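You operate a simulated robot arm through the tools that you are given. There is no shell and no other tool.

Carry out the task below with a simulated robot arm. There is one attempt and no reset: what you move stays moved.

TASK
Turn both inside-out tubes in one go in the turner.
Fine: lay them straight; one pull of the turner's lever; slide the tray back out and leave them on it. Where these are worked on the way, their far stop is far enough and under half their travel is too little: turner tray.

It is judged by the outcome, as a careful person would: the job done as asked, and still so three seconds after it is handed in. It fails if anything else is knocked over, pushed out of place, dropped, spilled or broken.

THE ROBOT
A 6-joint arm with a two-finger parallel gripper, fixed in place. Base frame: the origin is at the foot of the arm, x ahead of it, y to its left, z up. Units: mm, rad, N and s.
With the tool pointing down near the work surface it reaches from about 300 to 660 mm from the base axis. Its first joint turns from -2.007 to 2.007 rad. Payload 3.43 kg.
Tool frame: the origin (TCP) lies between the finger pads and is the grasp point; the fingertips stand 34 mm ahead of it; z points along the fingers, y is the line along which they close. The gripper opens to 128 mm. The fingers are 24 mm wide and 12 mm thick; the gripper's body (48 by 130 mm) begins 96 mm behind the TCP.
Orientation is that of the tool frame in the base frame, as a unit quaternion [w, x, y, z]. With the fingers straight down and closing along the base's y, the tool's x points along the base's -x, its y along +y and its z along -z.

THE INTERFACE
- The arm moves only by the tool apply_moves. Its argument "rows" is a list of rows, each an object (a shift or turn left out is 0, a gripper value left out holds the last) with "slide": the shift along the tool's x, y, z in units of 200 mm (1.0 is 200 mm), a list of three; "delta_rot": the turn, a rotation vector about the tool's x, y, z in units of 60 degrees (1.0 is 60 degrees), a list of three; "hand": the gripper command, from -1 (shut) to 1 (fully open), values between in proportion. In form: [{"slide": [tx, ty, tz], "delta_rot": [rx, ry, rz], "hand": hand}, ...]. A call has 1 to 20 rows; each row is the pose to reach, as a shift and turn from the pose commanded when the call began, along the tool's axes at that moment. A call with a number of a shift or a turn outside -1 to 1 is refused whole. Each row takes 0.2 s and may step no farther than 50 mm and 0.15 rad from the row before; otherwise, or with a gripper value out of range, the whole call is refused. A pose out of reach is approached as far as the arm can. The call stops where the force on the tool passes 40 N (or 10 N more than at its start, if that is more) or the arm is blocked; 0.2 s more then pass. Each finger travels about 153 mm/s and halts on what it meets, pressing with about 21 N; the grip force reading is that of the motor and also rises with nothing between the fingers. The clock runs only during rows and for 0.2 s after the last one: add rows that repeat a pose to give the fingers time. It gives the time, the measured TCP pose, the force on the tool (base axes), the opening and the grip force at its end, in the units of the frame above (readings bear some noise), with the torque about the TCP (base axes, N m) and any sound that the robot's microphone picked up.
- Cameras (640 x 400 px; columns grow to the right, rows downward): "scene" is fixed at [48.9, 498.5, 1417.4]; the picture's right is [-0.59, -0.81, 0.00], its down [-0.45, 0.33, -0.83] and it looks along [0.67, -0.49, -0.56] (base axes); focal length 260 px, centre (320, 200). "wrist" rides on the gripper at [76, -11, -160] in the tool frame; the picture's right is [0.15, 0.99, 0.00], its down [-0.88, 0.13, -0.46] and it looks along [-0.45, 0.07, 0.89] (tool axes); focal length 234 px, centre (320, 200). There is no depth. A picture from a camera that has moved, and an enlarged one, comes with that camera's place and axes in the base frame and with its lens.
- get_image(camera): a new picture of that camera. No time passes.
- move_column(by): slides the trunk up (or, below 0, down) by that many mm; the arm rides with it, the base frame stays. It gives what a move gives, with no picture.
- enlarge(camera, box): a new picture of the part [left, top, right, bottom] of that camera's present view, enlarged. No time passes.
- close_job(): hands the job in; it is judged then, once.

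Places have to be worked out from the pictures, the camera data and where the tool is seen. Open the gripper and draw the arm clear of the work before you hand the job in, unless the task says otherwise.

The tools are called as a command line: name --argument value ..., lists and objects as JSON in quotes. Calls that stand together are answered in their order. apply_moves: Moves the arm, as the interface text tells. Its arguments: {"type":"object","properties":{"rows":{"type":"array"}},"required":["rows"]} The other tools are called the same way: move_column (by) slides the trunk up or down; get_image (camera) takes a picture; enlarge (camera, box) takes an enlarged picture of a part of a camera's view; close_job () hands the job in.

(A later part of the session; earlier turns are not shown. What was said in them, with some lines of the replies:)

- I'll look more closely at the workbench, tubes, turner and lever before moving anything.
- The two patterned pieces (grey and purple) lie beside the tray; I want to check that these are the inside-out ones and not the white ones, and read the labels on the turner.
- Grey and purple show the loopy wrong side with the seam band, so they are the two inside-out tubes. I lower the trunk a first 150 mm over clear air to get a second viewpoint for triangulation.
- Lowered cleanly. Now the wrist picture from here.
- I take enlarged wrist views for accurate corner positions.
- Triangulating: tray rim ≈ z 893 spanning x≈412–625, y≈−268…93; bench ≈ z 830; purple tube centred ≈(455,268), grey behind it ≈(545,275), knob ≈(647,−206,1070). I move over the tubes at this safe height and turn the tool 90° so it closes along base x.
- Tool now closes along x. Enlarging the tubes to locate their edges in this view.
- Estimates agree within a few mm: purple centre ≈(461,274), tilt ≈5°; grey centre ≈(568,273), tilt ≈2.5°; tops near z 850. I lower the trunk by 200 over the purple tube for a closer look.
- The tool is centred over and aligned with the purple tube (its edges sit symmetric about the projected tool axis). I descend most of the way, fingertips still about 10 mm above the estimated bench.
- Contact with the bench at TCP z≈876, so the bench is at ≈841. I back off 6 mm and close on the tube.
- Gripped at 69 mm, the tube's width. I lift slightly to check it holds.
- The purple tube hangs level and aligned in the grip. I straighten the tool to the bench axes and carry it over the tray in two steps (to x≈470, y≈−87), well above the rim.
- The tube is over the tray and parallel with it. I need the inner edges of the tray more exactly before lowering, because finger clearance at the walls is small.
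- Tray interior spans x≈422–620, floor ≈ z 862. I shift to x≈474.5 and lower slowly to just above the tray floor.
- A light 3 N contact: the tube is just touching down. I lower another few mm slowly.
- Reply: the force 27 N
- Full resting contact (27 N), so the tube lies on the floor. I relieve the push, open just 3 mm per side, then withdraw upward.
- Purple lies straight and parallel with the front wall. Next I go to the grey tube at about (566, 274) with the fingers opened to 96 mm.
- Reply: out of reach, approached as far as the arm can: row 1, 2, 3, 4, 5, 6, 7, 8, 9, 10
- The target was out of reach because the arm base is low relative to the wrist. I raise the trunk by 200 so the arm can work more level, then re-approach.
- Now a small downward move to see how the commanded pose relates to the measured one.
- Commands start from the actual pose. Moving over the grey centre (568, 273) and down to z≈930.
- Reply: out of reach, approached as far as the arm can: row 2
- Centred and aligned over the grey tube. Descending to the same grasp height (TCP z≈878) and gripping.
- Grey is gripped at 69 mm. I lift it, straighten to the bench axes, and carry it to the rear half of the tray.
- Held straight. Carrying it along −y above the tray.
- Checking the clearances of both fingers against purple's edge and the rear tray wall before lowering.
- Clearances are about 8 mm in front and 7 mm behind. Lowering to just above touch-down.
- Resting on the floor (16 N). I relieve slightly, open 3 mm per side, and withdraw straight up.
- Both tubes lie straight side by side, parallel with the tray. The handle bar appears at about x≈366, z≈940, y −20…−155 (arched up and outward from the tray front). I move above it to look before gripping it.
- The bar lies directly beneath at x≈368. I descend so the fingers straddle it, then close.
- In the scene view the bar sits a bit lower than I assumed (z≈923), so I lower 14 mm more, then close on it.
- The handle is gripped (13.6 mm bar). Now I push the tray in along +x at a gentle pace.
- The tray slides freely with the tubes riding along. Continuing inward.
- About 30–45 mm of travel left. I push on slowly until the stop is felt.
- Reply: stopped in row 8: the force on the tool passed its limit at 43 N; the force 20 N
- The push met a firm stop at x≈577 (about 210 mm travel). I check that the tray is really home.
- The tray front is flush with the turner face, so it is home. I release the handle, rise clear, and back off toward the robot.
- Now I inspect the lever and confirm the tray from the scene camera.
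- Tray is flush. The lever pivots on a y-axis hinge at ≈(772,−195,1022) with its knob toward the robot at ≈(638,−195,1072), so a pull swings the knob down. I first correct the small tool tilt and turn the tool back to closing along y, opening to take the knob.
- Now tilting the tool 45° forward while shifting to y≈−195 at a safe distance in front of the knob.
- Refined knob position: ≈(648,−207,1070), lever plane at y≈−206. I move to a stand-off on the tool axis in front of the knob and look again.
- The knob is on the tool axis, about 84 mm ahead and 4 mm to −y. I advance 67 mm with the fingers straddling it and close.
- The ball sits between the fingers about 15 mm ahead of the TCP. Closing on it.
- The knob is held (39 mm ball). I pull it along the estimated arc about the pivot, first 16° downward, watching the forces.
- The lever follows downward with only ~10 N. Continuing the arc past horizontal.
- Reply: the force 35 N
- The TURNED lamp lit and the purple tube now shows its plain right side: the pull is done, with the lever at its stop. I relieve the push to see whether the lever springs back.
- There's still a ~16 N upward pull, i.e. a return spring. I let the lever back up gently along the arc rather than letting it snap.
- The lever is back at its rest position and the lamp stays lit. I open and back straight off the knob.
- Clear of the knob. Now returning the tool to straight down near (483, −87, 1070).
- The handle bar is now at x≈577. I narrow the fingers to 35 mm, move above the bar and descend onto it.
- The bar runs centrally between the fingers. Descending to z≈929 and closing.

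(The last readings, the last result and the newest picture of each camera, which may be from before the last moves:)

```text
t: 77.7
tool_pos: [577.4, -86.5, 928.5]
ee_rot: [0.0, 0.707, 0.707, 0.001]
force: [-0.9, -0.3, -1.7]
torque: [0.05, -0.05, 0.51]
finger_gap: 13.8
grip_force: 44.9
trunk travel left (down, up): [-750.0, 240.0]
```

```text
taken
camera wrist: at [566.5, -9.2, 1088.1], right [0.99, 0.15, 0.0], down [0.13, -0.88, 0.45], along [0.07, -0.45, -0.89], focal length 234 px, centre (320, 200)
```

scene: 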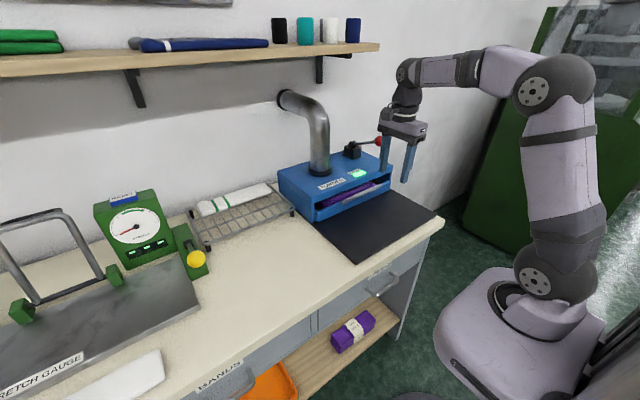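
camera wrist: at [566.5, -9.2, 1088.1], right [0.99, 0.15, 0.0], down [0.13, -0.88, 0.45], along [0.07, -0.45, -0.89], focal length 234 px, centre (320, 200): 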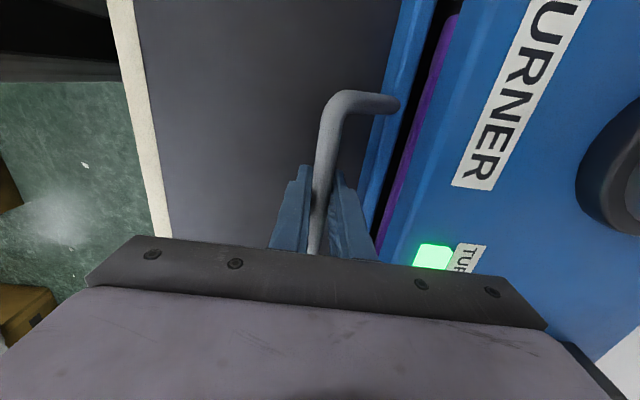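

Handle gripped. Pulling the tray out along −x, gently accelerating.

apply_moves --rows '[{"slide": [0, -0.015, 0]}, {"slide": [0, -0.045, 0]}, {"slide": [0, -0.09, 0]}, {"slide": [0, -0.14, 0]}, {"slide": [0, -0.19, 0]}, {"slide": [0, -0.24, 0]}, {"slide": [0, -0.29, 0]}, {"slide": [0, -0.34, 0]}, {"slide": [0, -0.39, 0]}, {"slide": [0, -0.44, 0]}, {"slide": [0, -0.49, 0]}, {"slide": [0, -0.54, 0]}, {"slide": [0, -0.59, 0]}, {"slide": [0, -0.64, 0]}, {"slide": [0, -0.69, 0]}, {"slide": [0, -0.74, 0]}, {"slide": [0, -0.79, 0]}, {"slide": [0, -0.83, 0]}, {"slide": [0, -0.86, 0]}, {"slide": [0, -0.88, 0]}]'

get_image --camera "wrist"

get_image --camera "scene"

```text
t: 81.9
tool_pos: [399.4, -86.1, 929.5]
ee_rot: [0.0, 0.708, 0.706, 0.001]
force: [0.3, 0.6, 5.6]
torque: [0.16, -0.03, 0.5]
finger_gap: 13.3
grip_force: 45.0
trunk travel left (down, up): [-750.0, 240.0]
```

```text
taken
camera wrist: at [389.9, -9.2, 1088.0], right [0.99, 0.15, 0.0], down [0.13, -0.88, 0.45], along [0.07, -0.45, -0.89], focal length 234 px, centre (320, 200)
```

wrist: 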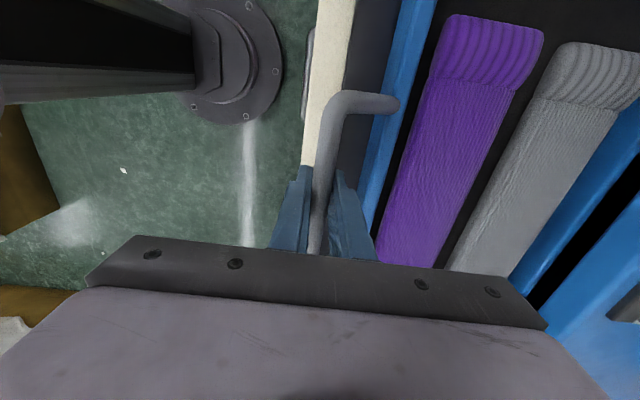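

```text
taken
```

scene: 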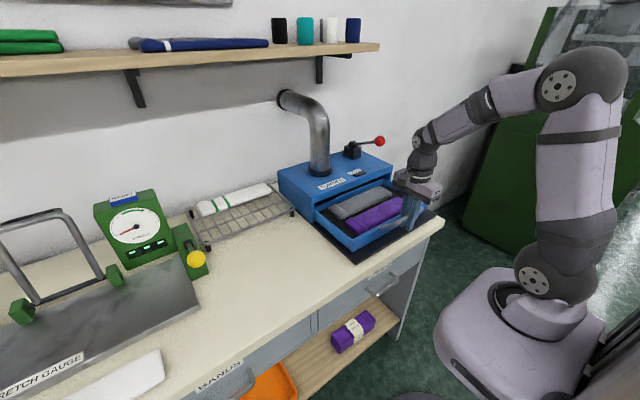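

Both tubes are turned (plain knit with ribbed cuffs). I pull the remaining ~32 mm to the tray's original out position.

apply_moves --rows '[{"slide": [0, -0.03, 0]}, {"slide": [0, -0.06, 0]}, {"slide": [0, -0.09, 0]}, {"slide": [0, -0.12, 0]}, {"slide": [0, -0.145, 0]}, {"slide": [0, -0.162, 0]}, {"slide": [0, -0.162, 0]}]'

get_image --camera "scene"

```text
t: 83.5
tool_pos: [368.1, -86.1, 929.6]
ee_rot: [0.0, 0.708, 0.707, 0.002]
force: [0.9, 0.3, 9.5]
torque: [-0.06, -0.01, 0.5]
finger_gap: 13.5
grip_force: 44.7
trunk travel left (down, up): [-750.0, 240.0]
```

```text
taken
```

scene: 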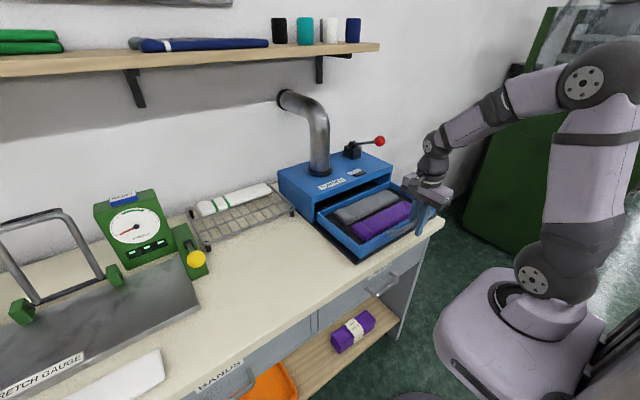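

The tray is back at its original out position. I release the handle and lift clear.

apply_moves --rows '[{"hand": -0.7}, {"hand": -0.3}, {"hand": -0.3}, {"slide": [0, 0, -0.08]}, {"slide": [0, 0, -0.25]}, {"slide": [0, 0, -0.45]}, {"slide": [0, 0, -0.65]}, {"slide": [0, 0, -0.8]}, {"slide": [0, 0, -0.8], "hand": 0.5}]'

get_image --camera "wrist"

enlarge --camera "scene" --box '[270, 120, 450, 260]'

get_image --camera "scene"

```text
t: 85.5
tool_pos: [368.3, -86.1, 1090.1]
ee_rot: [0.0, 0.708, 0.707, 0.002]
force: [0.7, 0.0, 0.6]
torque: [0.0, 0.0, 0.01]
finger_gap: 96.0
grip_force: 0.1
trunk travel left (down, up): [-750.0, 240.0]
```

```text
taken
camera wrist: at [357.9, -10.1, 1249.0], right [0.99, 0.15, 0.0], down [0.13, -0.88, 0.45], along [0.07, -0.45, -0.89], focal length 234 px, centre (320, 200)
```

wrist: 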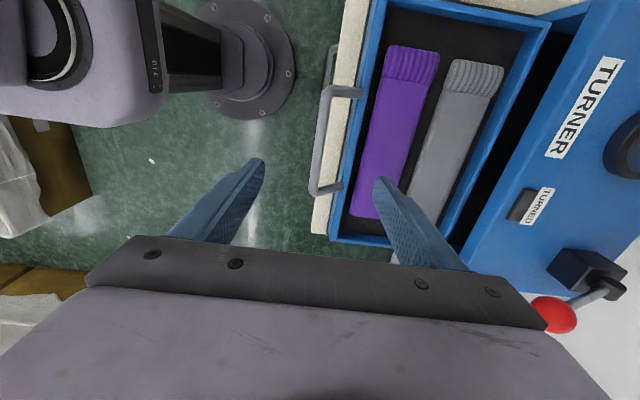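

```text
2.86 times, centred on (360, 190) of scene
camera zoom: at [48.9, 498.5, 1417.4], right [-0.59, -0.81, 0.0], down [-0.45, 0.33, -0.83], along [0.67, -0.49, -0.56], focal length 744 px, centre (206, 229)
```

zoom: 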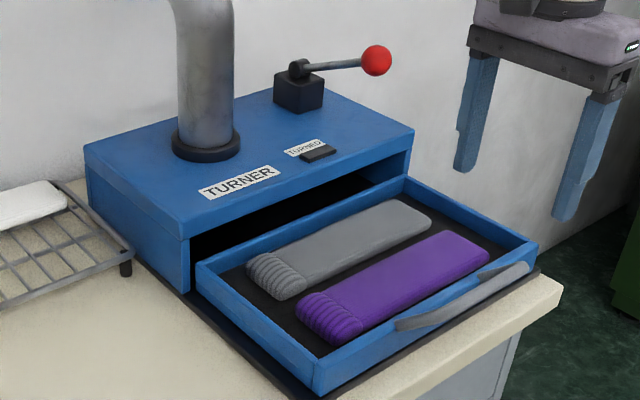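

```text
taken
```

scene: 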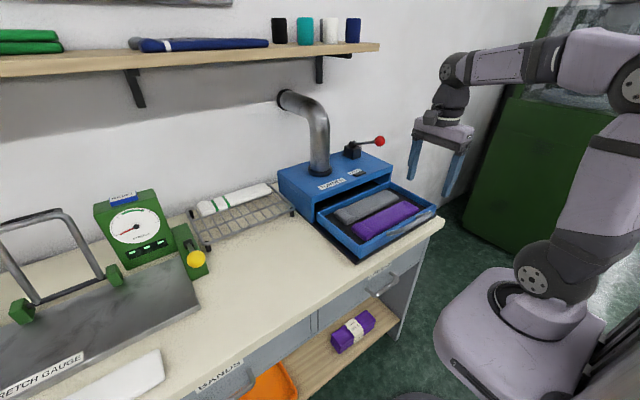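

Both tubes lie turned and straight on the fully drawn-out tray. The lever is back at rest after one pull, nothing else has moved, and the gripper is open and clear, so I hand the job in.

close_job

```text
The job is handed in.
```

Both tubes, the grey and the purple, are turned right side out and lie straight on the turner tray. I've handed the job in; no verdict came back.

- **Loading:** I laid the two tubes side by side and parallel with the tray's long side.
- **Tray in:** I pushed the tray in until it hit its stop, about 210 mm in, with its front flush with the turner.
- **Lever:** I pulled it down once to its stop. The TURNED lamp lit, and I let the lever spring back gently to its rest position.
- **Tray out:** I drew the tray back out to where it started and left the tubes on it.

The last pictures show nothing else on the bench moved. The gripper is open and clear above the tray.
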